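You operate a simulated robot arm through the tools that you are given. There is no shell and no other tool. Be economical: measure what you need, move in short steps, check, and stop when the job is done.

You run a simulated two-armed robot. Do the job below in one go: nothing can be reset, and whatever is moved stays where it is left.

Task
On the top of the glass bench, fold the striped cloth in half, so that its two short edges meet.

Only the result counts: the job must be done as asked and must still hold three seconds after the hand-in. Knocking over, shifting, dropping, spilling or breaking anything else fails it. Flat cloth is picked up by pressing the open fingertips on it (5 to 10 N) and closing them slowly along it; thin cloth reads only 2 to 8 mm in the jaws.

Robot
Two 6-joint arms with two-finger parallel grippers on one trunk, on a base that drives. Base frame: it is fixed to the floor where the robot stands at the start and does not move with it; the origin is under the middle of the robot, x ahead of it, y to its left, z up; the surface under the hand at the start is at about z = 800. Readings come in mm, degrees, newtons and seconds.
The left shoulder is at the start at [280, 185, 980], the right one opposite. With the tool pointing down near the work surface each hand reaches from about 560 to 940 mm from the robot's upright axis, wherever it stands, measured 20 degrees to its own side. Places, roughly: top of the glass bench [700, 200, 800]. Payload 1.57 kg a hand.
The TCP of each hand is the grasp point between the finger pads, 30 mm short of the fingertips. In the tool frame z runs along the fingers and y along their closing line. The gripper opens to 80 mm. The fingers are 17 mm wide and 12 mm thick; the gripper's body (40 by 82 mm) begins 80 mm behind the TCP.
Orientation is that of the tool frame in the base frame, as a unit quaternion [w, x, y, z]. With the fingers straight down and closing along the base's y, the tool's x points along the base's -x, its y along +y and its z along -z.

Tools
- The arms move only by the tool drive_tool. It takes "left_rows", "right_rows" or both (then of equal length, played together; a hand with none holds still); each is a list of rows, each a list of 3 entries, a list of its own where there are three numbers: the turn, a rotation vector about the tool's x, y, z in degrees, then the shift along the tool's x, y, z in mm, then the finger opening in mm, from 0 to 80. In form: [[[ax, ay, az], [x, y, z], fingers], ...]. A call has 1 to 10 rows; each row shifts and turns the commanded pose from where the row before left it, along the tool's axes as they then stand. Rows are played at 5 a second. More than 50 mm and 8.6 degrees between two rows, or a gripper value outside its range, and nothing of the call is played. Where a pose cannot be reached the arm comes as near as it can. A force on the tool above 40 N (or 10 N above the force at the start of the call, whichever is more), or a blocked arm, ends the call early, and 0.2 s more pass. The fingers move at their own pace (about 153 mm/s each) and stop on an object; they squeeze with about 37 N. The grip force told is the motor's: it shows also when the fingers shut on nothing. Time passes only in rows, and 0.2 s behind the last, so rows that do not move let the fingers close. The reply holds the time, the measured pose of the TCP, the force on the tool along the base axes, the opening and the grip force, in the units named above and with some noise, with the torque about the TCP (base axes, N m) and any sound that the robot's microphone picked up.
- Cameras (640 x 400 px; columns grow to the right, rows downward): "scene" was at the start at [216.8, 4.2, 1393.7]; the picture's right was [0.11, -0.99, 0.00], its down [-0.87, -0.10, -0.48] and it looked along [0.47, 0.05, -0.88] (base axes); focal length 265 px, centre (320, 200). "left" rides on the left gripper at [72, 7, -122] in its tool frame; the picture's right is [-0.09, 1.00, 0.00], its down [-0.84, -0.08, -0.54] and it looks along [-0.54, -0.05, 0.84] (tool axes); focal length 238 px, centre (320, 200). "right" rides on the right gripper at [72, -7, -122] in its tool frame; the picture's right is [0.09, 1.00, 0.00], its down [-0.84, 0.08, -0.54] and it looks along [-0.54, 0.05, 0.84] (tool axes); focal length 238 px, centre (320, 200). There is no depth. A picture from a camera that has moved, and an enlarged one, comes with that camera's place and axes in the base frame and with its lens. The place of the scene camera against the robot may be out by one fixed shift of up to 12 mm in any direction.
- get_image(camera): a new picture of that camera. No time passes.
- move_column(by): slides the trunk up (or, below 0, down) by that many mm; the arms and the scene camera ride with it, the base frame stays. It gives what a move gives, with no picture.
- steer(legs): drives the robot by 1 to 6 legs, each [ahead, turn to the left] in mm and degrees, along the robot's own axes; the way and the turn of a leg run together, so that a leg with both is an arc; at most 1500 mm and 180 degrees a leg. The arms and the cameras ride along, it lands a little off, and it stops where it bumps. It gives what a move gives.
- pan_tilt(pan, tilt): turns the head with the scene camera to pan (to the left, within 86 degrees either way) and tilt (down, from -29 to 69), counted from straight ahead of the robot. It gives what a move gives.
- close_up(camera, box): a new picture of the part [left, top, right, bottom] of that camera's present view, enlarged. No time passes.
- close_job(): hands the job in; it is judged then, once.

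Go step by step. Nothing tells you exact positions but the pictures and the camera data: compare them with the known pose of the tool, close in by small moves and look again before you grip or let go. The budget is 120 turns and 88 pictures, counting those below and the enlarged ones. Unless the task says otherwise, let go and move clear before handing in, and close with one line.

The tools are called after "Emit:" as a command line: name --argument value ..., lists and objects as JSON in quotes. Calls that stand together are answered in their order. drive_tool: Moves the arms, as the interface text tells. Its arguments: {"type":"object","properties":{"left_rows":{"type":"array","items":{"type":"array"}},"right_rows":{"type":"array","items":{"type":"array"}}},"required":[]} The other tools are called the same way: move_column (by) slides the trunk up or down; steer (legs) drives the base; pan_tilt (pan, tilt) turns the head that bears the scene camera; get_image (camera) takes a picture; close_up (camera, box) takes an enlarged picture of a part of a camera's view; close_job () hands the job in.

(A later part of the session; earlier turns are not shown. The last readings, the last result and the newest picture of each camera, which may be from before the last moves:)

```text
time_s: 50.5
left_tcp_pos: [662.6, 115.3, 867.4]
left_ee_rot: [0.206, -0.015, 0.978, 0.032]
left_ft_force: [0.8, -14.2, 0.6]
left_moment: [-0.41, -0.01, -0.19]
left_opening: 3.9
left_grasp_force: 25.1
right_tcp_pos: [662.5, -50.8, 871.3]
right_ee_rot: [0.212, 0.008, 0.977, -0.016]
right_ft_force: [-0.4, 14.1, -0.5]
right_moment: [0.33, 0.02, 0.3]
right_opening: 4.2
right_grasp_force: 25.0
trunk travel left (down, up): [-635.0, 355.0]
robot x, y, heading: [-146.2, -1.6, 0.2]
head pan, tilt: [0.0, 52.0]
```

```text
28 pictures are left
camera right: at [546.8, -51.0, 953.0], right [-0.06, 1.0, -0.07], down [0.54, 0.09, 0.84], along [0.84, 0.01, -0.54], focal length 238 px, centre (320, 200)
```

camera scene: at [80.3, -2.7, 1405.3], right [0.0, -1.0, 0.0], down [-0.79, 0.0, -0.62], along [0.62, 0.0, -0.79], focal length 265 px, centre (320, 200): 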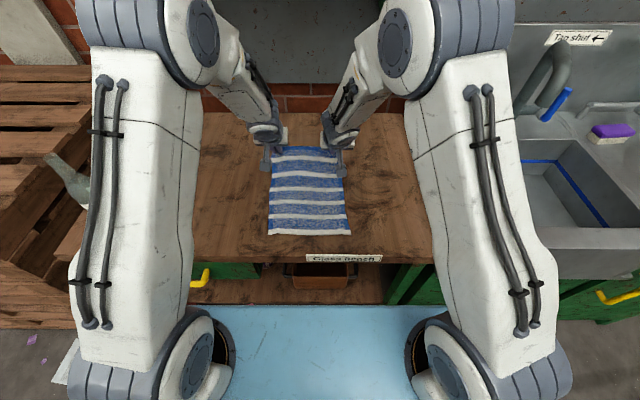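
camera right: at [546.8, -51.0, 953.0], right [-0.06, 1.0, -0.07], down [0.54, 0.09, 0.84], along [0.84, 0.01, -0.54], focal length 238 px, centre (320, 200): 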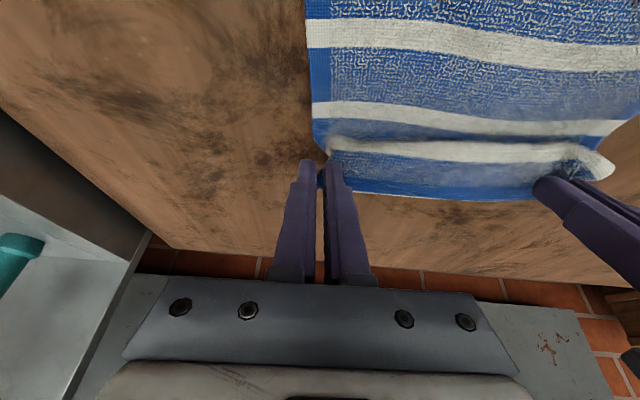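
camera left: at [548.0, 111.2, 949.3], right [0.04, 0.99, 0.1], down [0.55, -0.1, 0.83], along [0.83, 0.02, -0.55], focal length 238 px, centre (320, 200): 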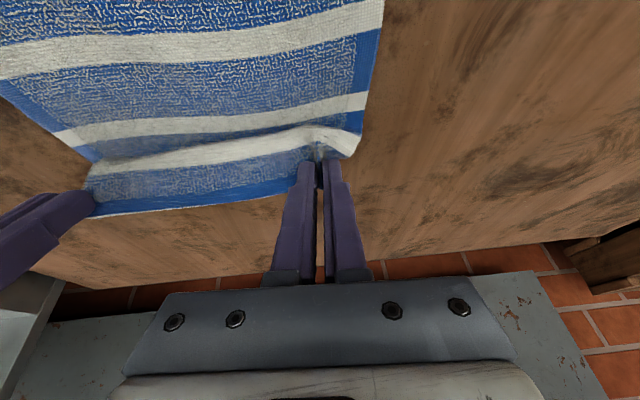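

The right pinch has slid close to its corner but still holds. I ease the tension, raise, lower the trunk again to gain tilt range, and back the base up 150 mm.

Emit:
drive_tool --left_rows '[[[0, 0, 0], [0.6, -1, -16.7], 0], [[0, 0, 0], [0.6, -1, -16.7], 0], [[0, 0, 0], [0.6, -1, -16.7], 0], [[0, 0, 0], [0, 0, 0], 0]]' --right_rows '[[[0, 0, 0], [0.6, 2, -16.7], 0], [[0, 0, 0], [0.6, 2, -16.7], 0], [[0, 0, 0], [0.6, 1, -16.7], 0], [[0, 0, 0], [0, 0, 0], 0]]'

Emit:
steer --legs '[[-140, 0]]'

Emit:
get_image --camera "scene"

Emit:
get_image --camera "right"

```text
time_s: 51.5
left_tcp_pos: [642.6, 110.6, 910.7]
left_ee_rot: [0.206, -0.016, 0.978, 0.034]
left_ft_force: [0.2, -3.7, 1.1]
left_moment: [-0.1, 0.0, -0.08]
left_opening: 3.7
left_grasp_force: 24.8
right_tcp_pos: [639.9, -43.7, 915.4]
right_ee_rot: [0.212, 0.008, 0.977, -0.017]
right_ft_force: [0.2, 2.9, -1.0]
right_moment: [0.06, -0.01, 0.06]
right_opening: 2.9
right_grasp_force: 24.3
trunk travel left (down, up): [-635.0, 355.0]
robot x, y, heading: [-146.1, -3.8, -0.1]
head pan, tilt: [0.0, 52.0]
```

```text
time_s: 52.9
left_tcp_pos: [499.8, 108.2, 909.9]
left_ee_rot: [0.205, -0.016, 0.978, 0.034]
left_ft_force: [0.2, -2.2, -0.3]
left_moment: [-0.03, 0.02, -0.1]
left_opening: 3.6
left_grasp_force: 24.8
right_tcp_pos: [497.3, -43.1, 915.9]
right_ee_rot: [0.212, 0.009, 0.977, -0.016]
right_ft_force: [0.3, 2.2, -1.1]
right_moment: [0.09, 0.0, 0.11]
right_opening: 2.9
right_grasp_force: 24.1
trunk travel left (down, up): [-635.0, 355.0]
robot x, y, heading: [-289.2, -0.9, -0.1]
head pan, tilt: [0.0, 52.0]
```

```text
27 pictures are left
camera scene: at [-62.0, -3.0, 1365.2], right [0.0, -1.0, 0.0], down [-0.79, 0.0, -0.62], along [0.62, 0.0, -0.79], focal length 265 px, centre (320, 200)
```

scene: 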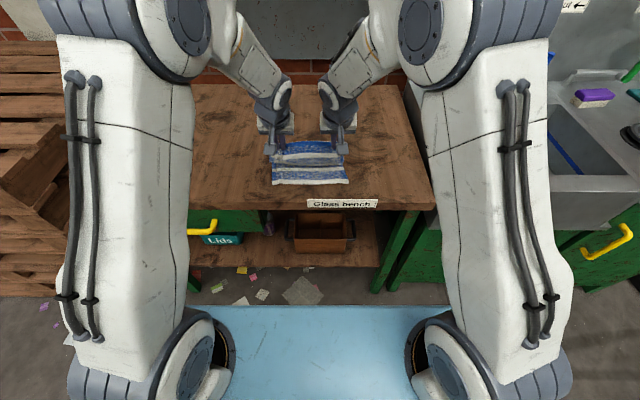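

```text
26 pictures are left
camera right: at [381.7, -45.1, 997.0], right [-0.06, 1.0, -0.07], down [0.54, 0.09, 0.84], along [0.84, 0.01, -0.54], focal length 238 px, centre (320, 200)
```

right: 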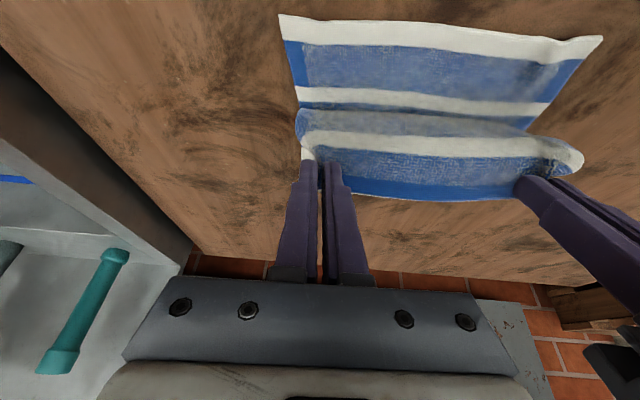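

The cloth has carried over well. I lower the trunk another 50 mm and try tilting further while raising the hands.

Emit:
move_column --by -50

Emit:
drive_tool --left_rows '[[[0, -6, 0], [-6, 0, -13], 0], [[0, -6, 0], [-7.5, 0, -13], 0], [[0, -6, 0], [-8.8, 0, -12.1], 0], [[0, 0, 0], [0, 0, 0], 0]]' --right_rows '[[[0, -6, 0], [-6, 0, -13], 0], [[0, -6, 0], [-7.5, 0, -13], 0], [[0, -6, 0], [-8.8, 0, -12.1], 0], [[0, 0, 0], [0, 0, 0], 0]]'

```text
time_s: 53.8
left_tcp_pos: [499.2, 108.4, 861.3]
left_ee_rot: [0.206, -0.016, 0.978, 0.032]
left_ft_force: [0.0, -2.9, -0.2]
left_moment: [-0.03, -0.03, -0.05]
left_opening: 3.7
left_grasp_force: 24.1
right_tcp_pos: [498.7, -44.6, 867.2]
right_ee_rot: [0.213, 0.009, 0.977, -0.016]
right_ft_force: [0.4, 2.2, 0.0]
right_moment: [0.05, 0.02, 0.08]
right_opening: 2.9
right_grasp_force: 24.1
trunk travel left (down, up): [-585.0, 405.0]
robot x, y, heading: [-290.3, 0.4, 0.1]
head pan, tilt: [0.0, 52.0]
```

```text
time_s: 54.8
left_tcp_pos: [499.6, 105.0, 904.6]
left_ee_rot: [0.355, -0.01, 0.934, 0.034]
left_ft_force: [-0.1, -0.5, -0.7]
left_moment: [0.02, 0.02, 0.01]
left_opening: 3.7
left_grasp_force: 24.8
right_tcp_pos: [499.8, -43.3, 910.8]
right_ee_rot: [0.364, 0.006, 0.931, -0.018]
right_ft_force: [-0.1, 0.7, 0.9]
right_moment: [0.05, -0.01, -0.04]
right_opening: 2.5
right_grasp_force: 24.7
trunk travel left (down, up): [-585.0, 405.0]
robot x, y, heading: [-290.1, -3.0, -0.0]
head pan, tilt: [0.0, 52.0]
```

That worked: the tilt is now 42°. I repeat for more.

Emit:
move_column --by -50

Emit:
drive_tool --left_rows '[[[0, -6, 0], [-9.4, 0, -10.4], 0], [[0, -6, 0], [-10.4, 0, -9.4], 0], [[0, -6, 0], [-11.3, 0, -8.2], 0], [[0, 0, 0], [0, 0, 0], 0]]' --right_rows '[[[0, -6, 0], [-9.4, 0, -10.4], 0], [[0, -6, 0], [-10.4, 0, -9.4], 0], [[0, -6, 0], [-11.3, 0, -8.2], 0], [[0, 0, 0], [0, 0, 0], 0]]'

Emit:
get_image --camera "scene"

```text
time_s: 55.7
left_tcp_pos: [498.5, 104.7, 855.1]
left_ee_rot: [0.357, -0.01, 0.933, 0.035]
left_ft_force: [0.7, 0.5, 0.6]
left_moment: [-0.04, 0.04, -0.02]
left_opening: 3.5
left_grasp_force: 24.8
right_tcp_pos: [499.0, -43.3, 860.0]
right_ee_rot: [0.362, 0.005, 0.932, -0.017]
right_ft_force: [0.9, 0.4, -0.1]
right_moment: [0.03, 0.03, 0.01]
right_opening: 2.7
right_grasp_force: 24.3
trunk travel left (down, up): [-535.0, 455.0]
robot x, y, heading: [-291.5, 0.7, -0.0]
head pan, tilt: [0.0, 52.0]
```

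```text
time_s: 56.7
left_tcp_pos: [499.9, 103.5, 897.0]
left_ee_rot: [0.499, -0.004, 0.866, 0.036]
left_ft_force: [0.4, 1.3, -0.3]
left_moment: [-0.01, 0.0, -0.01]
left_opening: 3.9
left_grasp_force: 24.6
right_tcp_pos: [498.7, -41.6, 901.9]
right_ee_rot: [0.504, 0.003, 0.864, -0.017]
right_ft_force: [0.4, 0.3, -0.5]
right_moment: [-0.04, 0.02, -0.04]
right_opening: 2.6
right_grasp_force: 24.6
trunk travel left (down, up): [-535.0, 455.0]
robot x, y, heading: [-290.9, 3.1, 0.2]
head pan, tilt: [0.0, 52.0]
```

```text
25 pictures are left
camera scene: at [-62.4, -3.0, 1265.3], right [0.0, -1.0, 0.0], down [-0.79, 0.0, -0.62], along [0.62, 0.0, -0.79], focal length 265 px, centre (320, 200)
```

scene: 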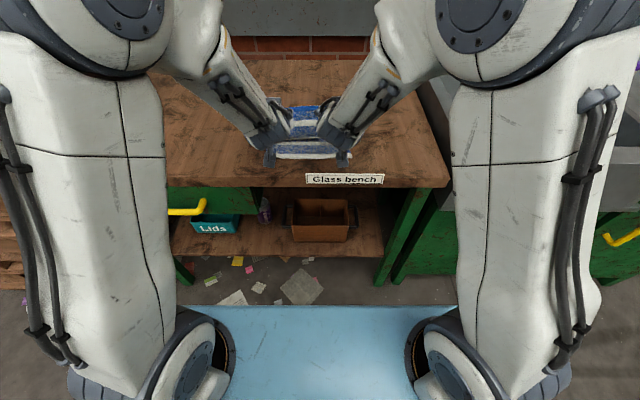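

The tilt is at 60°. I add another 14°, then use base and trunk to bring the edge over the near edge.

Emit:
drive_tool --left_rows '[[[0, -7, 0], [-4, 0, -2], 0], [[0, -7, 0], [-4, 0, -2], 0], [[0, 0, 0], [0, 0, 0], 0]]' --right_rows '[[[0, -7, 0], [-2, 0, -1], 0], [[0, -7, 0], [-2, 0, -1], 0], [[0, 0, 0], [0, 0, 0], 0]]'

Emit:
steer --legs '[[-55, 0]]'

Emit:
move_column --by -35

Emit:
close_up --camera "scene" --box '[220, 60, 400, 190]'

Emit:
get_image --camera "left"

```text
time_s: 57.5
left_tcp_pos: [499.4, 102.2, 905.9]
left_ee_rot: [0.6, 0.0, 0.799, 0.036]
left_ft_force: [0.2, 0.5, 0.0]
left_moment: [0.0, 0.0, 0.03]
left_opening: 3.8
left_grasp_force: 24.9
right_tcp_pos: [498.5, -41.4, 906.7]
right_ee_rot: [0.606, 0.001, 0.795, -0.018]
right_ft_force: [-0.5, -0.1, 0.2]
right_moment: [-0.01, 0.02, -0.02]
right_opening: 2.7
right_grasp_force: 24.5
trunk travel left (down, up): [-535.0, 455.0]
robot x, y, heading: [-288.3, -0.2, 0.0]
head pan, tilt: [0.0, 52.0]
```

```text
time_s: 58.5
left_tcp_pos: [444.1, 103.1, 906.1]
left_ee_rot: [0.6, 0.0, 0.799, 0.036]
left_ft_force: [-0.2, -0.3, -0.5]
left_moment: [0.02, -0.01, 0.01]
left_opening: 3.5
left_grasp_force: 24.4
right_tcp_pos: [442.7, -41.5, 906.5]
right_ee_rot: [0.606, 0.001, 0.795, -0.018]
right_ft_force: [0.6, 0.1, 0.3]
right_moment: [-0.01, 0.02, -0.01]
right_opening: 2.4
right_grasp_force: 24.4
trunk travel left (down, up): [-535.0, 455.0]
robot x, y, heading: [-343.5, -0.2, 0.1]
head pan, tilt: [0.0, 52.0]
```

```text
time_s: 59.2
left_tcp_pos: [443.5, 102.6, 872.0]
left_ee_rot: [0.6, 0.0, 0.799, 0.036]
left_ft_force: [0.0, 0.1, 0.7]
left_moment: [-0.01, 0.04, 0.0]
left_opening: 3.8
left_grasp_force: 24.9
right_tcp_pos: [443.1, -41.3, 872.1]
right_ee_rot: [0.606, 0.002, 0.795, -0.018]
right_ft_force: [0.5, 0.3, 0.9]
right_moment: [-0.03, 0.0, -0.02]
right_opening: 2.5
right_grasp_force: 24.3
trunk travel left (down, up): [-500.0, 490.0]
robot x, y, heading: [-346.9, 1.3, 0.3]
head pan, tilt: [0.0, 52.0]
```

```text
3.08 times, centred on (310, 125) of scene
camera zoom: at [-118.2, -2.9, 1230.3], right [0.0, -1.0, 0.0], down [-0.79, 0.0, -0.62], along [0.62, 0.0, -0.79], focal length 815 px, centre (351, 431)
```

zoom: 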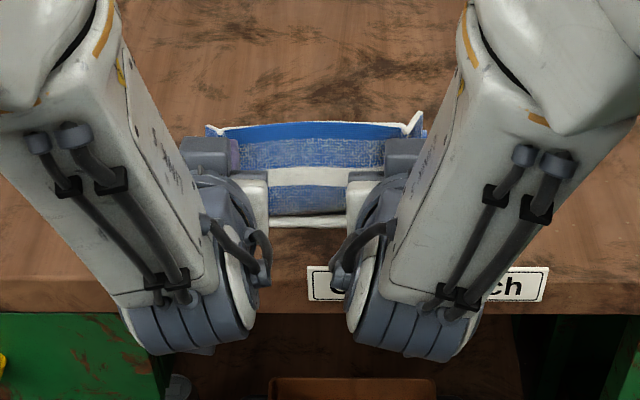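

```text
23 pictures are left
camera left: at [306.4, 104.6, 835.7], right [-0.02, 0.99, 0.15], down [-0.28, -0.14, 0.95], along [0.96, -0.03, 0.28], focal length 238 px, centre (320, 200)
```

left: 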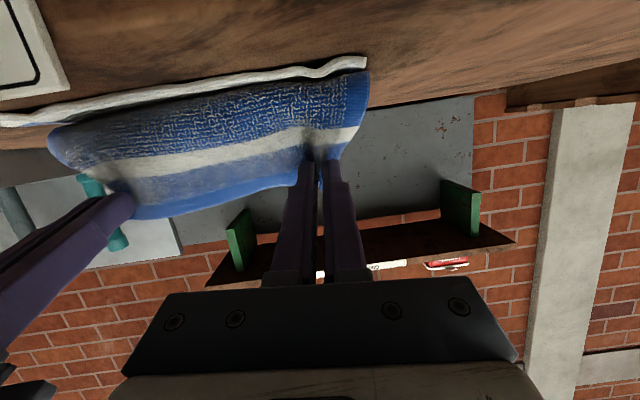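

The edge now points up, just as wanted, with the near edge lying right below it. I back up 20 mm and lower 28 mm.

Emit:
steer --legs '[[-22, 0]]'

Emit:
move_column --by -28

Emit:
get_image --camera "left"

Emit:
close_up --camera "scene" --box '[240, 60, 380, 160]'

```text
time_s: 60.0
left_tcp_pos: [422.2, 103.2, 871.1]
left_ee_rot: [0.6, 0.0, 0.799, 0.037]
left_ft_force: [-0.5, -0.9, 0.0]
left_moment: [0.0, 0.01, -0.01]
left_opening: 3.8
left_grasp_force: 24.2
right_tcp_pos: [419.2, -41.4, 870.8]
right_ee_rot: [0.605, 0.001, 0.796, -0.018]
right_ft_force: [0.7, 0.0, -0.3]
right_moment: [-0.05, 0.02, -0.03]
right_opening: 2.8
right_grasp_force: 23.8
trunk travel left (down, up): [-500.0, 490.0]
robot x, y, heading: [-371.0, 0.5, 0.1]
head pan, tilt: [0.0, 52.0]
```

```text
time_s: 60.8
left_tcp_pos: [422.4, 102.9, 843.2]
left_ee_rot: [0.6, -0.001, 0.799, 0.037]
left_ft_force: [0.9, -0.4, 0.5]
left_moment: [0.0, 0.01, 0.02]
left_opening: 3.8
left_grasp_force: 24.7
right_tcp_pos: [420.4, -40.9, 843.7]
right_ee_rot: [0.606, 0.001, 0.795, -0.018]
right_ft_force: [0.3, -0.1, 0.9]
right_moment: [-0.05, 0.03, 0.0]
right_opening: 2.5
right_grasp_force: 24.2
trunk travel left (down, up): [-472.0, 518.0]
robot x, y, heading: [-368.6, 3.8, 0.1]
head pan, tilt: [0.0, 52.0]
```

```text
22 pictures are left
camera left: at [283.7, 104.7, 807.7], right [-0.02, 0.99, 0.15], down [-0.28, -0.14, 0.95], along [0.96, -0.02, 0.28], focal length 238 px, centre (320, 200)
```

left: 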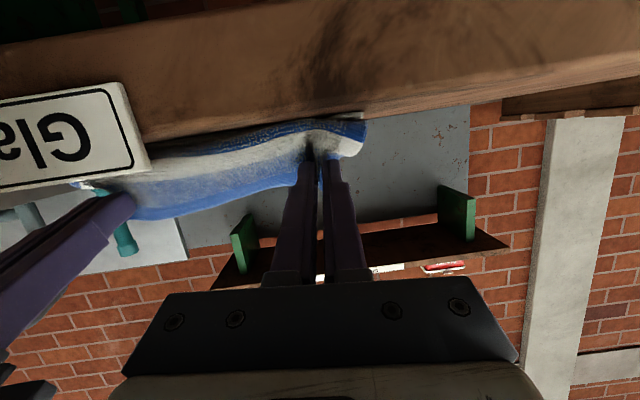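

```text
4.00 times, centred on (310, 110) of scene
camera zoom: at [-140.8, -2.9, 1202.3], right [0.0, -1.0, 0.0], down [-0.79, 0.0, -0.62], along [0.62, 0.0, -0.79], focal length 1059 px, centre (360, 560)
```

zoom: 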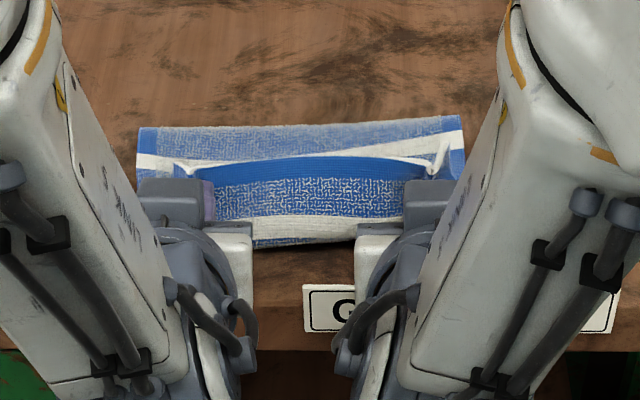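

Earlier I pulled the fold line too far towards me (≈569 instead of ≈587). So I raise, drive the held edge back out to roll the fold outward, and then re-approach on a slacker path.

Emit:
move_column --by 65

Emit:
steer --legs '[[185, 0]]'

Emit:
close_up --camera "scene" --box '[220, 80, 400, 200]'

```text
time_s: 61.8
left_tcp_pos: [421.3, 103.1, 907.6]
left_ee_rot: [0.6, 0.0, 0.799, 0.036]
left_ft_force: [0.4, -0.8, -0.3]
left_moment: [0.03, 0.03, 0.03]
left_opening: 3.9
left_grasp_force: 24.8
right_tcp_pos: [420.5, -40.7, 909.7]
right_ee_rot: [0.605, 0.001, 0.796, -0.018]
right_ft_force: [-0.2, -0.5, 0.0]
right_moment: [0.0, 0.0, -0.06]
right_opening: 2.6
right_grasp_force: 23.8
trunk travel left (down, up): [-537.0, 453.0]
robot x, y, heading: [-371.5, 2.2, 0.0]
head pan, tilt: [0.0, 52.0]
```

```text
time_s: 63.3
left_tcp_pos: [609.2, 101.0, 907.3]
left_ee_rot: [0.6, 0.001, 0.799, 0.035]
left_ft_force: [0.7, 0.8, -0.2]
left_moment: [0.01, 0.03, 0.01]
left_opening: 3.7
left_grasp_force: 24.7
right_tcp_pos: [606.8, -42.6, 909.9]
right_ee_rot: [0.605, 0.002, 0.796, -0.019]
right_ft_force: [0.5, 0.1, 0.3]
right_moment: [-0.02, 0.05, -0.02]
right_opening: 2.6
right_grasp_force: 24.2
trunk travel left (down, up): [-537.0, 453.0]
robot x, y, heading: [-181.7, -0.1, -0.2]
head pan, tilt: [0.0, 52.0]
```

```text
3.33 times, centred on (310, 140) of scene
camera zoom: at [46.0, -3.4, 1267.3], right [0.0, -1.0, 0.0], down [-0.79, 0.0, -0.62], along [0.62, 0.0, -0.79], focal length 883 px, centre (353, 400)
```

zoom: 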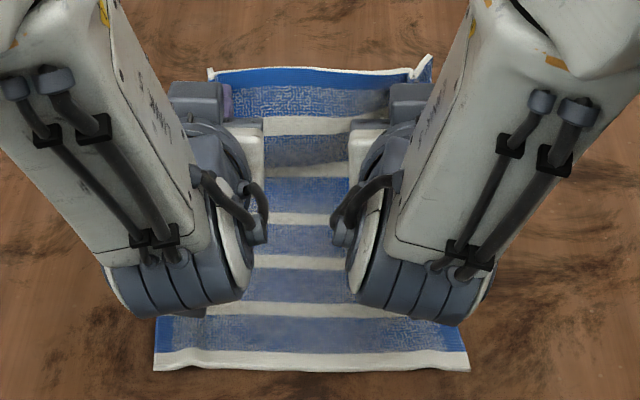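

The near edge now measures x≈449 (y 138…−78), so the fold should sit near 594. I spread the hands a little and come back in steps, keeping the span below the cloth's half length.

Emit:
drive_tool --left_rows '[[[0, 0, 0], [0, 3, 0], 0], [[0, 0, 0], [0, 3, 0], 0]]' --right_rows '[[[0, 0, 0], [0, -3, 0], 0], [[0, 0, 0], [0, -2, 0], 0]]'

Emit:
steer --legs '[[-100, 0]]'

Emit:
move_column --by -30

Emit:
steer --legs '[[-40, 0]]'

Emit:
move_column --by -25

Emit:
close_up --camera "scene" --box '[240, 60, 380, 160]'

```text
time_s: 63.9
left_tcp_pos: [607.8, 106.6, 907.5]
left_ee_rot: [0.6, 0.002, 0.8, 0.035]
left_ft_force: [-1.0, -3.0, 0.5]
left_moment: [-0.04, 0.0, -0.11]
left_opening: 3.5
left_grasp_force: 24.6
right_tcp_pos: [606.8, -47.6, 908.4]
right_ee_rot: [0.605, 0.001, 0.796, -0.018]
right_ft_force: [-0.3, 4.0, -0.4]
right_moment: [0.01, 0.02, 0.14]
right_opening: 2.8
right_grasp_force: 24.3
trunk travel left (down, up): [-537.0, 453.0]
robot x, y, heading: [-179.6, -2.4, -0.0]
head pan, tilt: [0.0, 52.0]
```

```text
time_s: 65.1
left_tcp_pos: [506.7, 107.3, 908.1]
left_ee_rot: [0.599, 0.001, 0.8, 0.036]
left_ft_force: [0.6, -5.2, -0.4]
left_moment: [-0.04, -0.02, -0.15]
left_opening: 3.8
left_grasp_force: 24.3
right_tcp_pos: [506.5, -48.0, 909.1]
right_ee_rot: [0.606, 0.002, 0.795, -0.019]
right_ft_force: [1.1, 5.5, -0.6]
right_moment: [0.0, 0.08, 0.17]
right_opening: 3.1
right_grasp_force: 23.9
trunk travel left (down, up): [-537.0, 453.0]
robot x, y, heading: [-286.1, -0.5, -0.2]
head pan, tilt: [0.0, 52.0]
```

```text
time_s: 65.8
left_tcp_pos: [506.1, 108.0, 878.1]
left_ee_rot: [0.599, 0.001, 0.8, 0.035]
left_ft_force: [-0.7, -3.9, 0.4]
left_moment: [0.01, -0.01, -0.11]
left_opening: 3.7
left_grasp_force: 24.7
right_tcp_pos: [503.8, -48.3, 878.9]
right_ee_rot: [0.606, 0.002, 0.796, -0.019]
right_ft_force: [-0.4, 4.3, 0.1]
right_moment: [-0.01, 0.04, 0.15]
right_opening: 2.8
right_grasp_force: 23.8
trunk travel left (down, up): [-507.0, 483.0]
robot x, y, heading: [-284.0, -0.1, -0.2]
head pan, tilt: [0.0, 52.0]
```

```text
time_s: 66.7
left_tcp_pos: [465.5, 107.2, 877.9]
left_ee_rot: [0.6, 0.002, 0.8, 0.034]
left_ft_force: [-0.9, -5.9, 0.8]
left_moment: [-0.03, 0.0, -0.16]
left_opening: 3.4
left_grasp_force: 24.2
right_tcp_pos: [464.8, -47.3, 878.7]
right_ee_rot: [0.606, 0.002, 0.796, -0.019]
right_ft_force: [-1.1, 4.9, 0.0]
right_moment: [-0.01, 0.0, 0.16]
right_opening: 2.6
right_grasp_force: 24.6
trunk travel left (down, up): [-507.0, 483.0]
robot x, y, heading: [-324.4, -1.0, -0.0]
head pan, tilt: [0.0, 52.0]
```

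```text
time_s: 67.4
left_tcp_pos: [465.4, 107.9, 852.7]
left_ee_rot: [0.6, 0.001, 0.799, 0.035]
left_ft_force: [0.2, -3.8, 0.2]
left_moment: [0.0, 0.03, -0.14]
left_opening: 3.7
left_grasp_force: 24.6
right_tcp_pos: [463.3, -47.7, 853.7]
right_ee_rot: [0.606, 0.001, 0.795, -0.018]
right_ft_force: [0.5, 4.2, -0.2]
right_moment: [-0.03, -0.01, 0.1]
right_opening: 3.1
right_grasp_force: 24.6
trunk travel left (down, up): [-482.0, 508.0]
robot x, y, heading: [-324.7, 1.3, 0.1]
head pan, tilt: [0.0, 52.0]
```

```text
4.00 times, centred on (310, 110) of scene
camera zoom: at [-96.3, -3.2, 1212.3], right [0.0, -1.0, 0.0], down [-0.79, 0.0, -0.62], along [0.62, 0.0, -0.79], focal length 1059 px, centre (360, 560)
```

zoom: 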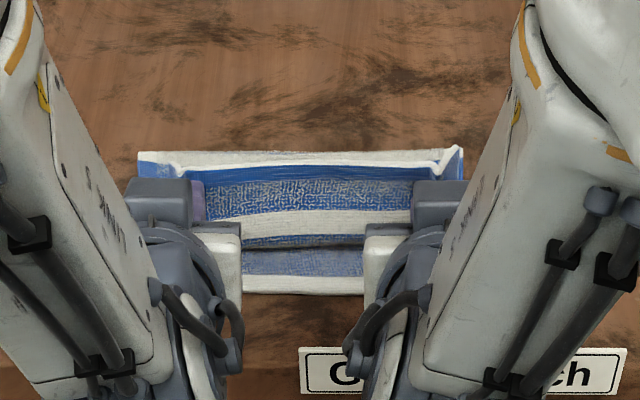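

The belly is smaller now and the near edge still sits at ≈447. I continue to the taut position over the near edge.

Emit:
steer --legs '[[-18, 0]]'

Emit:
move_column --by -18

Emit:
steer --legs '[[-18, 0]]'

Emit:
close_up --camera "scene" --box '[240, 50, 380, 150]'

Emit:
get_image --camera "left"

```text
time_s: 68.2
left_tcp_pos: [447.6, 107.6, 853.6]
left_ee_rot: [0.599, 0.001, 0.8, 0.036]
left_ft_force: [0.2, -4.1, 0.4]
left_moment: [-0.05, 0.0, -0.11]
left_opening: 3.4
left_grasp_force: 24.1
right_tcp_pos: [445.6, -47.0, 853.3]
right_ee_rot: [0.606, 0.002, 0.795, -0.019]
right_ft_force: [-0.2, 5.2, -0.9]
right_moment: [-0.04, 0.01, 0.15]
right_opening: 2.9
right_grasp_force: 24.2
trunk travel left (down, up): [-482.0, 508.0]
robot x, y, heading: [-338.6, 4.0, 0.2]
head pan, tilt: [0.0, 52.0]
```

```text
time_s: 68.9
left_tcp_pos: [447.3, 106.6, 835.4]
left_ee_rot: [0.6, 0.002, 0.799, 0.035]
left_ft_force: [0.1, -4.4, 0.5]
left_moment: [-0.04, -0.02, -0.14]
left_opening: 3.6
left_grasp_force: 24.4
right_tcp_pos: [447.0, -46.2, 835.6]
right_ee_rot: [0.605, 0.002, 0.796, -0.019]
right_ft_force: [-0.2, 3.8, -0.1]
right_moment: [-0.03, 0.01, 0.09]
right_opening: 2.6
right_grasp_force: 24.1
trunk travel left (down, up): [-464.0, 526.0]
robot x, y, heading: [-340.5, -0.7, -0.0]
head pan, tilt: [0.0, 52.0]
```

```text
time_s: 69.6
left_tcp_pos: [429.6, 107.2, 835.1]
left_ee_rot: [0.599, 0.002, 0.8, 0.035]
left_ft_force: [0.4, -5.0, 0.5]
left_moment: [0.0, 0.01, -0.07]
left_opening: 3.6
left_grasp_force: 25.3
right_tcp_pos: [429.1, -46.3, 835.8]
right_ee_rot: [0.606, 0.001, 0.795, -0.018]
right_ft_force: [-0.8, 4.0, -0.4]
right_moment: [-0.01, 0.02, 0.12]
right_opening: 2.5
right_grasp_force: 23.7
trunk travel left (down, up): [-464.0, 526.0]
robot x, y, heading: [-356.7, -1.7, 0.0]
head pan, tilt: [0.0, 52.0]
```

```text
4.00 times, centred on (310, 100) of scene
camera zoom: at [-132.6, -3.2, 1194.2], right [0.0, -1.0, 0.0], down [-0.79, 0.0, -0.62], along [0.62, 0.0, -0.79], focal length 1059 px, centre (360, 600)
```

zoom: 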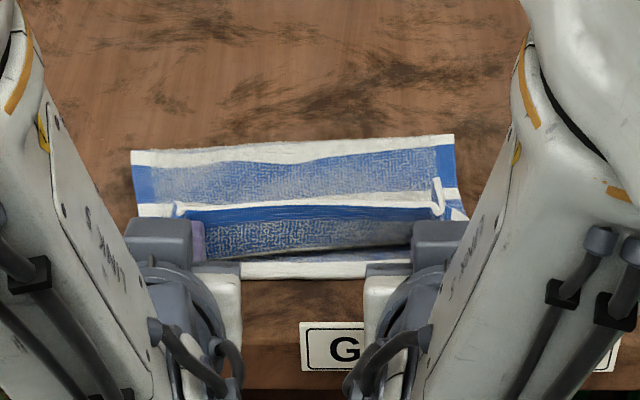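

```text
17 pictures are left
camera left: at [291.7, 109.6, 799.9], right [-0.01, 0.99, 0.15], down [-0.28, -0.14, 0.95], along [0.96, -0.03, 0.28], focal length 238 px, centre (320, 200)
```

left: 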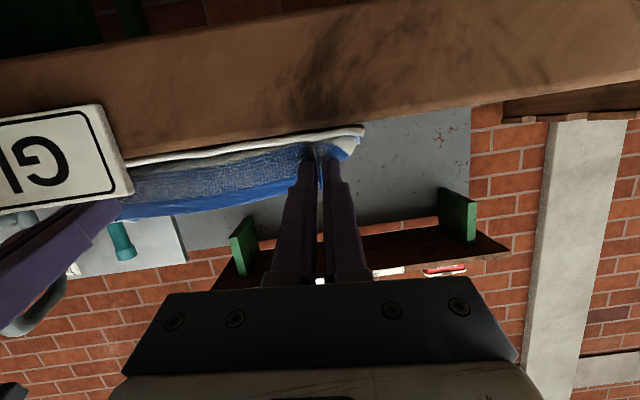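

The fold now sits at x≈590 and the near edge at ≈446, which is right. The held strip stands upright, so I lay it towards me: back up 20 mm, lower, and tilt to nearly horizontal.

Emit:
steer --legs '[[-20, 0]]'

Emit:
drive_tool --left_rows '[[[0, -7, 0], [0, 0, 0], 0], [[0, -6, 0], [0, 0, 0], 0], [[0, 0, 0], [0, 0, 0], 0]]' --right_rows '[[[0, -7, 0], [0, 0, 0], 0], [[0, -6, 0], [0, 0, 0], 0], [[0, 0, 0], [0, 0, 0], 0]]'

Emit:
move_column --by -14

Emit:
close_up --camera "scene" --box '[240, 50, 380, 150]'

```text
time_s: 70.4
left_tcp_pos: [409.5, 106.5, 835.3]
left_ee_rot: [0.6, 0.003, 0.799, 0.034]
left_ft_force: [-0.7, -3.8, 0.1]
left_moment: [-0.02, -0.02, -0.1]
left_opening: 3.5
left_grasp_force: 24.6
right_tcp_pos: [407.8, -47.1, 835.6]
right_ee_rot: [0.605, 0.001, 0.796, -0.018]
right_ft_force: [-0.6, 4.2, -0.2]
right_moment: [-0.02, 0.01, 0.1]
right_opening: 3.0
right_grasp_force: 23.7
trunk travel left (down, up): [-464.0, 526.0]
robot x, y, heading: [-378.5, -2.1, -0.1]
head pan, tilt: [0.0, 52.0]
```

```text
time_s: 71.2
left_tcp_pos: [409.1, 106.1, 835.4]
left_ee_rot: [0.686, 0.007, 0.726, 0.037]
left_ft_force: [0.4, -2.4, 0.5]
left_moment: [0.01, 0.0, -0.07]
left_opening: 3.7
left_grasp_force: 24.5
right_tcp_pos: [406.6, -46.8, 835.7]
right_ee_rot: [0.692, -0.002, 0.721, -0.018]
right_ft_force: [-0.2, 3.2, -0.5]
right_moment: [-0.06, 0.03, 0.07]
right_opening: 2.7
right_grasp_force: 24.2
trunk travel left (down, up): [-464.0, 526.0]
robot x, y, heading: [-381.3, -0.2, -0.1]
head pan, tilt: [0.0, 52.0]
```

```text
time_s: 71.8
left_tcp_pos: [410.7, 107.3, 821.3]
left_ee_rot: [0.687, 0.006, 0.726, 0.037]
left_ft_force: [-0.3, -3.3, 2.4]
left_moment: [-0.02, -0.01, -0.03]
left_opening: 3.5
left_grasp_force: 24.3
right_tcp_pos: [407.8, -47.5, 822.6]
right_ee_rot: [0.692, -0.001, 0.722, -0.018]
right_ft_force: [-0.5, 2.3, 0.2]
right_moment: [-0.06, 0.03, 0.05]
right_opening: 2.6
right_grasp_force: 24.0
trunk travel left (down, up): [-450.0, 540.0]
robot x, y, heading: [-380.9, 0.8, -0.2]
head pan, tilt: [0.0, 52.0]
```

```text
4.00 times, centred on (310, 100) of scene
camera zoom: at [-152.9, -3.2, 1180.3], right [0.0, -1.0, 0.0], down [-0.79, 0.0, -0.62], along [0.62, 0.0, -0.79], focal length 1059 px, centre (360, 600)
```

zoom: 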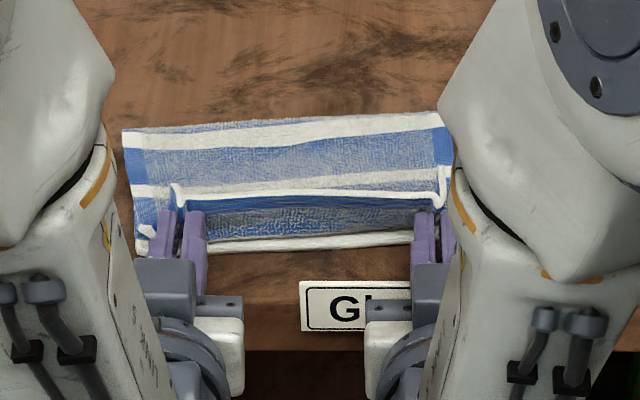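

The strip stands vertical now. I tilt past horizontal so it leans towards me before release.

Emit:
drive_tool --left_rows '[[[0, -7, 0], [0, 0, 0], 0], [[0, -7, 0], [0, 0, 0], 0], [[0, -7, 0], [0, 0, 0], 0], [[0, 0, 0], [0, 0, 0], 0]]' --right_rows '[[[0, -7, 0], [0, 0, 0], 0], [[0, -7, 0], [0, 0, 0], 0], [[0, -7, 0], [0, 0, 0], 0], [[0, 0, 0], [0, 0, 0], 0]]'

Emit:
close_up --camera "scene" --box '[240, 50, 380, 150]'

```text
time_s: 72.8
left_tcp_pos: [431.5, 86.1, 847.0]
left_ee_rot: [0.806, 0.019, 0.589, 0.043]
left_ft_force: [-0.6, 0.2, -0.5]
left_moment: [0.03, 0.04, 0.01]
left_opening: 3.4
left_grasp_force: 24.4
left hand out of reach, approached as far as the arm can: row 1, 2, 3
right_tcp_pos: [427.1, -24.7, 845.3]
right_ee_rot: [0.812, -0.008, 0.583, -0.021]
right_ft_force: [1.2, 0.7, 0.3]
right_moment: [-0.03, 0.03, 0.0]
right_opening: 2.6
right_grasp_force: 24.7
right hand out of reach, approached as far as the arm can: row 1, 2, 3
trunk travel left (down, up): [-450.0, 540.0]
robot x, y, heading: [-379.0, -0.6, -0.2]
head pan, tilt: [0.0, 52.0]
```

```text
4.00 times, centred on (310, 100) of scene
camera zoom: at [-153.0, -3.2, 1180.3], right [0.0, -1.0, 0.0], down [-0.79, 0.0, -0.62], along [0.62, 0.0, -0.79], focal length 1059 px, centre (360, 600)
```

zoom: 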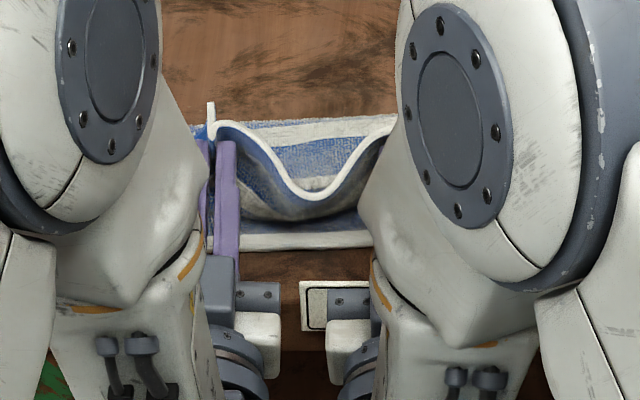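

The tilt reached about 108°, but the hands were squeezed together. I ease the tilt a little and spread them again.

Emit:
drive_tool --left_rows '[[[0, 5, 0], [0, 7, 0], 0], [[0, 5, 0], [0, 7, 0], 0], [[0, 0, 0], [0, 7, 0], 0], [[0, 0, 0], [0, 0, 0], 0]]' --right_rows '[[[0, 5, 0], [0, -7, 0], 0], [[0, 5, 0], [0, -7, 0], 0], [[0, 0, 0], [0, -7, 0], 0], [[0, 0, 0], [0, 0, 0], 0]]'

Emit:
get_image --camera "scene"

```text
time_s: 73.8
left_tcp_pos: [432.3, 105.3, 849.0]
left_ee_rot: [0.752, 0.012, 0.658, 0.038]
left_ft_force: [-0.8, -2.9, -0.5]
left_moment: [0.0, 0.01, -0.06]
left_opening: 4.0
left_grasp_force: 24.7
right_tcp_pos: [427.3, -46.5, 847.2]
right_ee_rot: [0.758, -0.004, 0.652, -0.018]
right_ft_force: [-0.1, 3.0, 0.1]
right_moment: [-0.03, 0.05, 0.07]
right_opening: 2.6
right_grasp_force: 23.9
trunk travel left (down, up): [-450.0, 540.0]
robot x, y, heading: [-381.4, -0.6, -0.3]
head pan, tilt: [0.0, 52.0]
```

```text
14 pictures are left
camera scene: at [-152.9, -3.2, 1180.3], right [0.0, -1.0, 0.0], down [-0.79, 0.0, -0.62], along [0.62, 0.0, -0.79], focal length 265 px, centre (320, 200)
```

scene: 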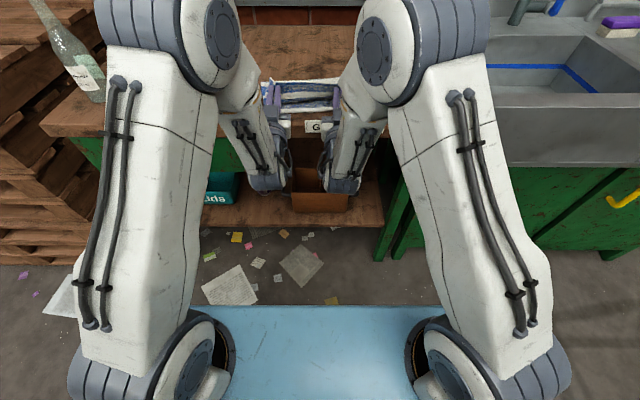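

The tilt is about 98° and the spacing is right. I back up 12 mm and lower 30 mm to lay the edge down.

Emit:
steer --legs '[[-12, 0]]'

Emit:
move_column --by -28

Emit:
close_up --camera "scene" --box '[240, 50, 380, 150]'

```text
time_s: 74.6
left_tcp_pos: [421.0, 107.2, 849.9]
left_ee_rot: [0.752, 0.011, 0.658, 0.038]
left_ft_force: [-0.7, -2.8, 0.1]
left_moment: [0.03, -0.04, -0.08]
left_opening: 3.7
left_grasp_force: 25.0
right_tcp_pos: [415.8, -48.5, 846.4]
right_ee_rot: [0.758, -0.004, 0.652, -0.017]
right_ft_force: [0.5, 2.9, -0.4]
right_moment: [-0.06, -0.02, 0.07]
right_opening: 2.5
right_grasp_force: 24.1
trunk travel left (down, up): [-450.0, 540.0]
robot x, y, heading: [-393.1, 2.0, 0.1]
head pan, tilt: [0.0, 52.0]
```

```text
time_s: 75.3
left_tcp_pos: [421.8, 106.5, 821.8]
left_ee_rot: [0.752, 0.011, 0.658, 0.039]
left_ft_force: [0.7, -2.8, 0.7]
left_moment: [0.03, -0.03, -0.09]
left_opening: 3.7
left_grasp_force: 24.5
right_tcp_pos: [415.6, -47.4, 817.4]
right_ee_rot: [0.758, -0.003, 0.652, -0.018]
right_ft_force: [0.1, 3.0, 0.3]
right_moment: [-0.04, 0.02, 0.05]
right_opening: 2.8
right_grasp_force: 23.8
trunk travel left (down, up): [-422.0, 568.0]
robot x, y, heading: [-396.0, -1.6, -0.0]
head pan, tilt: [0.0, 52.0]
```

```text
4.00 times, centred on (310, 100) of scene
camera zoom: at [-165.0, -3.3, 1152.3], right [0.0, -1.0, 0.0], down [-0.79, 0.0, -0.62], along [0.62, 0.0, -0.79], focal length 1059 px, centre (360, 600)
```

zoom: 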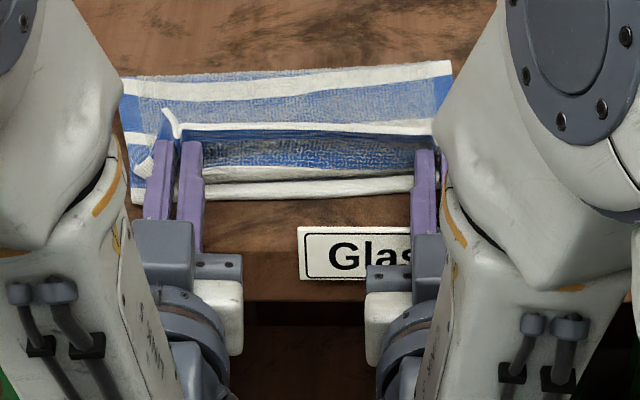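

The geometry looks right and nearly taut. I open the fingers modestly and retract straight back towards me so the edge is drawn down.

Emit:
drive_tool --left_rows '[[[0, 0, 0], [0, 0, 0], 6], [[0, 0, 0], [0, 0, 0], 10], [[0, 0, 0], [0, 0, -6], 12], [[0, 0, 0], [0, 0, -10], 12], [[0, 0, 0], [0, 0, 0], 12]]' --right_rows '[[[0, 0, 0], [0, 0, 0], 6], [[0, 0, 0], [0, 0, 0], 10], [[0, 0, 0], [0, 0, -6], 12], [[0, 0, 0], [0, 0, -10], 12], [[0, 0, 0], [0, 0, 0], 12]]'

Emit:
close_up --camera "scene" --box '[240, 50, 380, 150]'

```text
time_s: 76.5
left_tcp_pos: [405.0, 106.2, 819.6]
left_ee_rot: [0.751, 0.013, 0.658, 0.044]
left_ft_force: [0.6, 0.3, 0.0]
left_moment: [-0.03, 0.01, -0.01]
left_opening: 11.9
left_grasp_force: 0.0
right_tcp_pos: [401.5, -45.8, 818.0]
right_ee_rot: [0.757, -0.004, 0.653, -0.022]
right_ft_force: [-0.6, 0.5, 0.1]
right_moment: [-0.03, 0.01, -0.03]
right_opening: 12.0
right_grasp_force: 0.0
right hand out of reach, approached as far as the arm can: row 4
trunk travel left (down, up): [-422.0, 568.0]
robot x, y, heading: [-393.5, -2.7, 0.0]
head pan, tilt: [0.0, 52.0]
```

```text
4.00 times, centred on (310, 100) of scene
camera zoom: at [-165.0, -3.3, 1152.2], right [0.0, -1.0, 0.0], down [-0.79, 0.0, -0.62], along [0.62, 0.0, -0.79], focal length 1059 px, centre (360, 600)
```

zoom: 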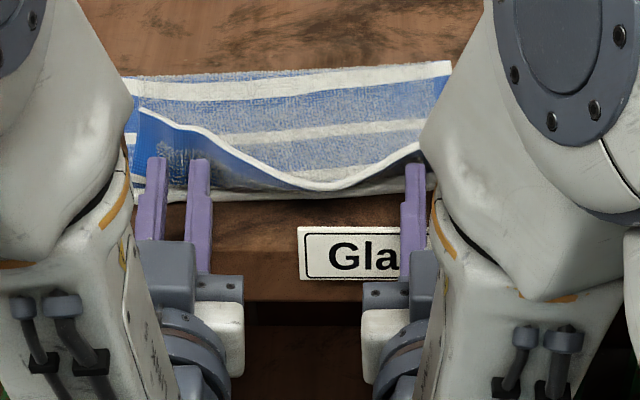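

The middle of the edge has fallen exactly onto the near edge; the two ends still stand. I back away and see how it settles.

Emit:
steer --legs '[[-80, 0]]'

Emit:
close_up --camera "scene" --box '[240, 30, 380, 130]'

```text
time_s: 77.6
left_tcp_pos: [325.0, 104.9, 819.2]
left_ee_rot: [0.751, 0.014, 0.659, 0.042]
left_ft_force: [-0.2, 0.9, -0.5]
left_moment: [0.02, 0.0, 0.0]
left_opening: 11.8
left_grasp_force: 0.0
right_tcp_pos: [321.3, -45.4, 819.2]
right_ee_rot: [0.757, -0.004, 0.653, -0.023]
right_ft_force: [0.5, 0.5, -0.6]
right_moment: [0.02, 0.01, 0.0]
right_opening: 11.9
right_grasp_force: 0.0
trunk travel left (down, up): [-422.0, 568.0]
robot x, y, heading: [-476.7, -0.3, -0.3]
head pan, tilt: [0.0, 52.0]
```

```text
4.00 times, centred on (310, 80) of scene
camera zoom: at [-245.6, -3.3, 1152.3], right [0.0, -1.0, 0.0], down [-0.79, 0.0, -0.62], along [0.62, 0.0, -0.79], focal length 1059 px, centre (360, 680)
```

zoom: 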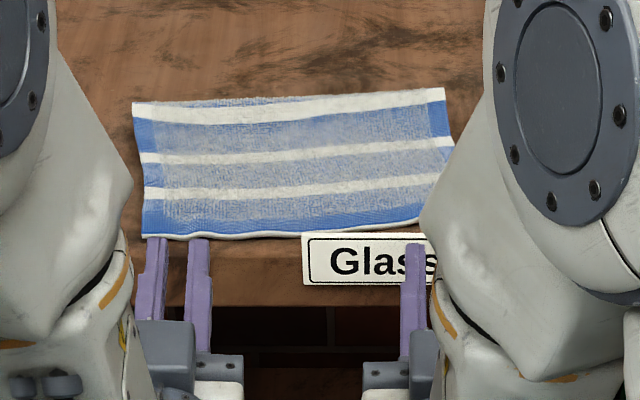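

It settled flat. I back off and raise the trunk for a clear view.

Emit:
steer --legs '[[-100, 0]]'

Emit:
move_column --by 250

Emit:
pan_tilt --pan 0 --tilt 45

Emit:
get_image --camera "scene"

```text
time_s: 78.7
left_tcp_pos: [224.0, 104.7, 820.2]
left_ee_rot: [0.752, 0.014, 0.658, 0.043]
left_ft_force: [-0.1, 0.6, 0.5]
left_moment: [0.01, 0.0, 0.0]
left_opening: 12.0
left_grasp_force: 0.1
right_tcp_pos: [220.8, -45.6, 818.2]
right_ee_rot: [0.757, -0.004, 0.653, -0.023]
right_ft_force: [-0.4, 0.1, 0.8]
right_moment: [-0.01, 0.02, 0.0]
right_opening: 11.9
right_grasp_force: 0.0
trunk travel left (down, up): [-422.0, 568.0]
robot x, y, heading: [-573.6, 0.1, 0.1]
head pan, tilt: [0.0, 52.0]
```

```text
time_s: 81.3
left_tcp_pos: [225.0, 105.7, 1069.9]
left_ee_rot: [0.751, 0.014, 0.659, 0.043]
left_ft_force: [0.4, 0.1, -0.1]
left_moment: [0.0, -0.02, -0.02]
left_opening: 11.8
left_grasp_force: 0.0
right_tcp_pos: [221.8, -45.1, 1068.2]
right_ee_rot: [0.757, -0.004, 0.653, -0.023]
right_ft_force: [-0.9, 0.1, -0.1]
right_moment: [0.02, 0.02, -0.01]
right_opening: 11.9
right_grasp_force: 0.0
trunk travel left (down, up): [-672.0, 318.0]
robot x, y, heading: [-569.0, 0.3, -0.1]
head pan, tilt: [0.0, 52.0]
```

```text
time_s: 82.0
left_tcp_pos: [225.4, 104.9, 1069.3]
left_ee_rot: [0.752, 0.014, 0.658, 0.043]
left_ft_force: [-0.2, -0.6, 0.3]
left_moment: [0.03, -0.01, 0.0]
left_opening: 12.1
left_grasp_force: 0.0
right_tcp_pos: [221.8, -45.3, 1068.2]
right_ee_rot: [0.757, -0.004, 0.653, -0.022]
right_ft_force: [0.5, -0.8, -0.5]
right_moment: [-0.01, -0.01, 0.01]
right_opening: 12.1
right_grasp_force: 0.1
trunk travel left (down, up): [-672.0, 318.0]
robot x, y, heading: [-572.1, -0.1, -0.1]
head pan, tilt: [0.0, 45.0]
```

```text
10 pictures are left
camera scene: at [-339.2, -3.1, 1411.8], right [0.0, -1.0, 0.0], down [-0.71, 0.0, -0.71], along [0.71, 0.0, -0.71], focal length 265 px, centre (320, 200)
```

scene: 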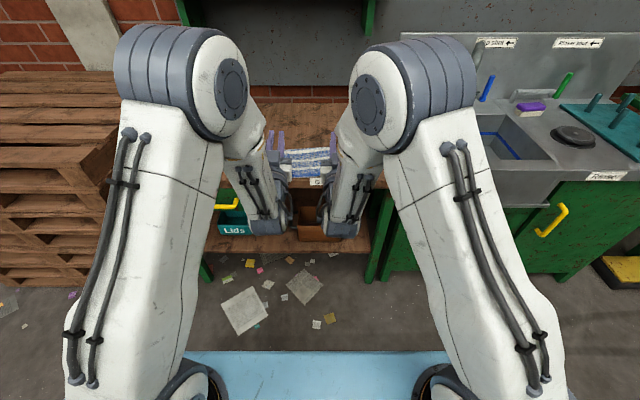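

The arms block the view, so I spread them apart.

Emit:
drive_tool --left_rows '[[[0, 7, 0], [0, 35, 0], 12], [[0, 7, 0], [0, 35, 0], 12], [[0, 7, 0], [0, 35, 0], 12], [[0, 7, 0], [0, 35, 0], 12], [[0, 7, 0], [0, 35, 0], 12]]' --right_rows '[[[0, 7, 0], [0, -35, 0], 12], [[0, 7, 0], [0, -35, 0], 12], [[0, 7, 0], [0, -35, 0], 12], [[0, 7, 0], [0, -35, 0], 12], [[0, 7, 0], [0, -35, 0], 12]]'

Emit:
close_up --camera "scene" --box '[250, 110, 390, 210]'

```text
time_s: 83.2
left_tcp_pos: [213.2, 197.8, 1099.2]
left_ee_rot: [0.517, -0.002, 0.855, 0.048]
left_ft_force: [-0.2, 0.0, -1.2]
left_moment: [0.06, -0.01, 0.02]
left_opening: 12.1
left_grasp_force: 0.1
left hand out of reach, approached as far as the arm can: row 1, 2, 3, 4, 5
right_tcp_pos: [210.2, -168.3, 1073.1]
right_ee_rot: [0.525, 0.005, 0.851, -0.026]
right_ft_force: [0.3, -0.4, 0.2]
right_moment: [0.01, 0.02, -0.01]
right_opening: 11.9
right_grasp_force: 0.1
right hand out of reach, approached as far as the arm can: row 3, 4, 5
trunk travel left (down, up): [-672.0, 318.0]
robot x, y, heading: [-571.8, 3.3, -0.2]
head pan, tilt: [0.0, 45.0]
```

```text
4.00 times, centred on (320, 160) of scene
camera zoom: at [-338.9, -3.1, 1411.7], right [0.0, -1.0, 0.0], down [-0.71, 0.0, -0.71], along [0.71, 0.0, -0.71], focal length 1059 px, centre (320, 360)
```

zoom: 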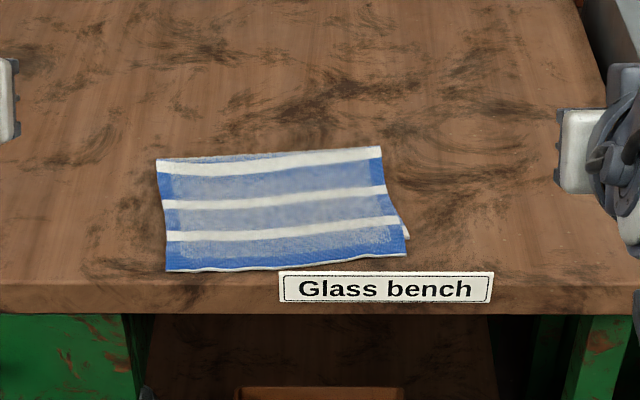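

Emit:
close_up --camera "scene" --box '[280, 140, 350, 184]'

```text
9.09 times, centred on (315, 162) of scene
camera zoom: at [-338.9, -3.1, 1411.7], right [0.0, -1.0, 0.0], down [-0.71, 0.0, -0.71], along [0.71, 0.0, -0.71], focal length 2408 px, centre (366, 546)
```

zoom: 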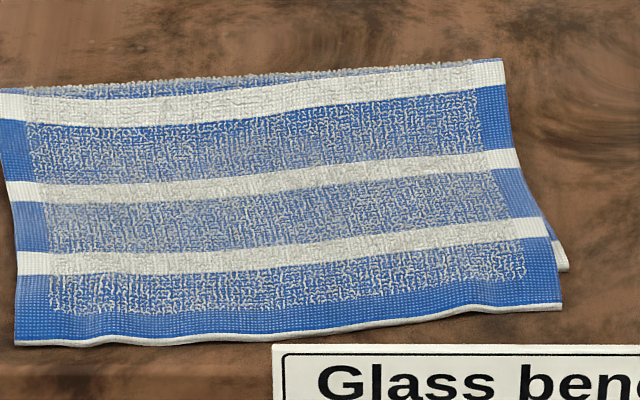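

The cloth is folded, but the top layer overhangs the lower short edge by about 30–40 mm. That overhang is a single layer with the edge facing me, so I can pinch it from above, lift it and re-lay it further out. First I set the tools vertical again.

Emit:
drive_tool --left_rows '[[[0.72, 7.78, 0.03], [0, 0, 0], 30], [[0.72, 7.78, 0.03], [0, 0, 0], 30], [[0.72, 7.78, 0.03], [0, 0, 0], 30], [[0.72, 7.78, 0.03], [0, 0, 0], 30], [[0.72, 7.78, 0.03], [0, 0, 0], 30], [[0.72, 7.78, 0.03], [0, 0, 0], 30], [[0.72, 7.78, 0.03], [0, 0, 0], 30], [[0.72, 7.78, 0.03], [0, 0, 0], 30], [[0, 0, 0], [0, 0, 0], 30]]' --right_rows '[[[-0.39, 7.9, -0.07], [0, 0, 0], 30], [[-0.39, 7.9, -0.07], [0, 0, 0], 30], [[-0.39, 7.9, -0.07], [0, 0, 0], 30], [[-0.39, 7.9, -0.07], [0, 0, 0], 30], [[-0.39, 7.9, -0.07], [0, 0, 0], 30], [[-0.39, 7.9, -0.07], [0, 0, 0], 30], [[-0.39, 7.9, -0.07], [0, 0, 0], 30], [[-0.39, 7.9, -0.07], [0, 0, 0], 30], [[0, 0, 0], [0, 0, 0], 30]]'

```text
time_s: 85.2
left_tcp_pos: [220.2, 230.0, 1110.3]
left_ee_rot: [0.216, -0.042, 0.973, 0.07]
left_ft_force: [0.3, -0.6, 0.5]
left_moment: [-0.01, -0.02, 0.02]
left_opening: 30.3
left_grasp_force: 0.1
left hand out of reach, approached as far as the arm can: row 2, 3, 4, 5
right_tcp_pos: [216.0, -195.2, 1078.2]
right_ee_rot: [0.219, 0.034, 0.974, -0.056]
right_ft_force: [0.7, 0.5, -0.9]
right_moment: [0.03, -0.02, 0.03]
right_opening: 30.1
right_grasp_force: 0.1
right hand out of reach, approached as far as the arm can: row 2, 3, 4, 5, 6
trunk travel left (down, up): [-672.0, 318.0]
robot x, y, heading: [-573.8, -2.8, -0.1]
head pan, tilt: [0.0, 45.0]
```

Emit:
drive_tool --left_rows '[[[2, 6.25, 1.2], [25, -22, 15], 30], [[2, 6.25, 1.2], [25, -22, 15], 30], [[2, 6.25, 1.2], [25, -22, 15], 30], [[2, 6.25, 1.2], [25, -22, 15], 30], [[0, 0, 0], [0, 0, 15], 30], [[0, 0, 0], [0, 0, 0], 30]]' --right_rows '[[[-1.6, 6.3, -1.0], [25, 28, 5], 30], [[-1.6, 6.3, -1.0], [25, 28, 5], 30], [[-1.6, 6.3, -1.0], [25, 28, 10], 30], [[-1.6, 6.3, -1.0], [25, 28, 10], 30], [[0, 0, 0], [0, 0, 15], 30], [[0, 0, 0], [0, 0, 0], 30]]'

```text
time_s: 86.6
left_tcp_pos: [146.4, 144.9, 1004.1]
left_ee_rot: [0.001, 0.0, 1.0, 0.001]
left_ft_force: [0.2, -0.4, -0.5]
left_moment: [-0.04, -0.01, 0.03]
left_opening: 29.9
left_grasp_force: 0.0
right_tcp_pos: [132.1, -82.7, 1000.3]
right_ee_rot: [0.0, -0.001, 1.0, 0.0]
right_ft_force: [0.0, 0.3, 0.4]
right_moment: [-0.03, 0.02, 0.0]
right_opening: 30.0
right_grasp_force: 0.0
trunk travel left (down, up): [-672.0, 318.0]
robot x, y, heading: [-572.8, -3.4, -0.1]
head pan, tilt: [0.0, 45.0]
```

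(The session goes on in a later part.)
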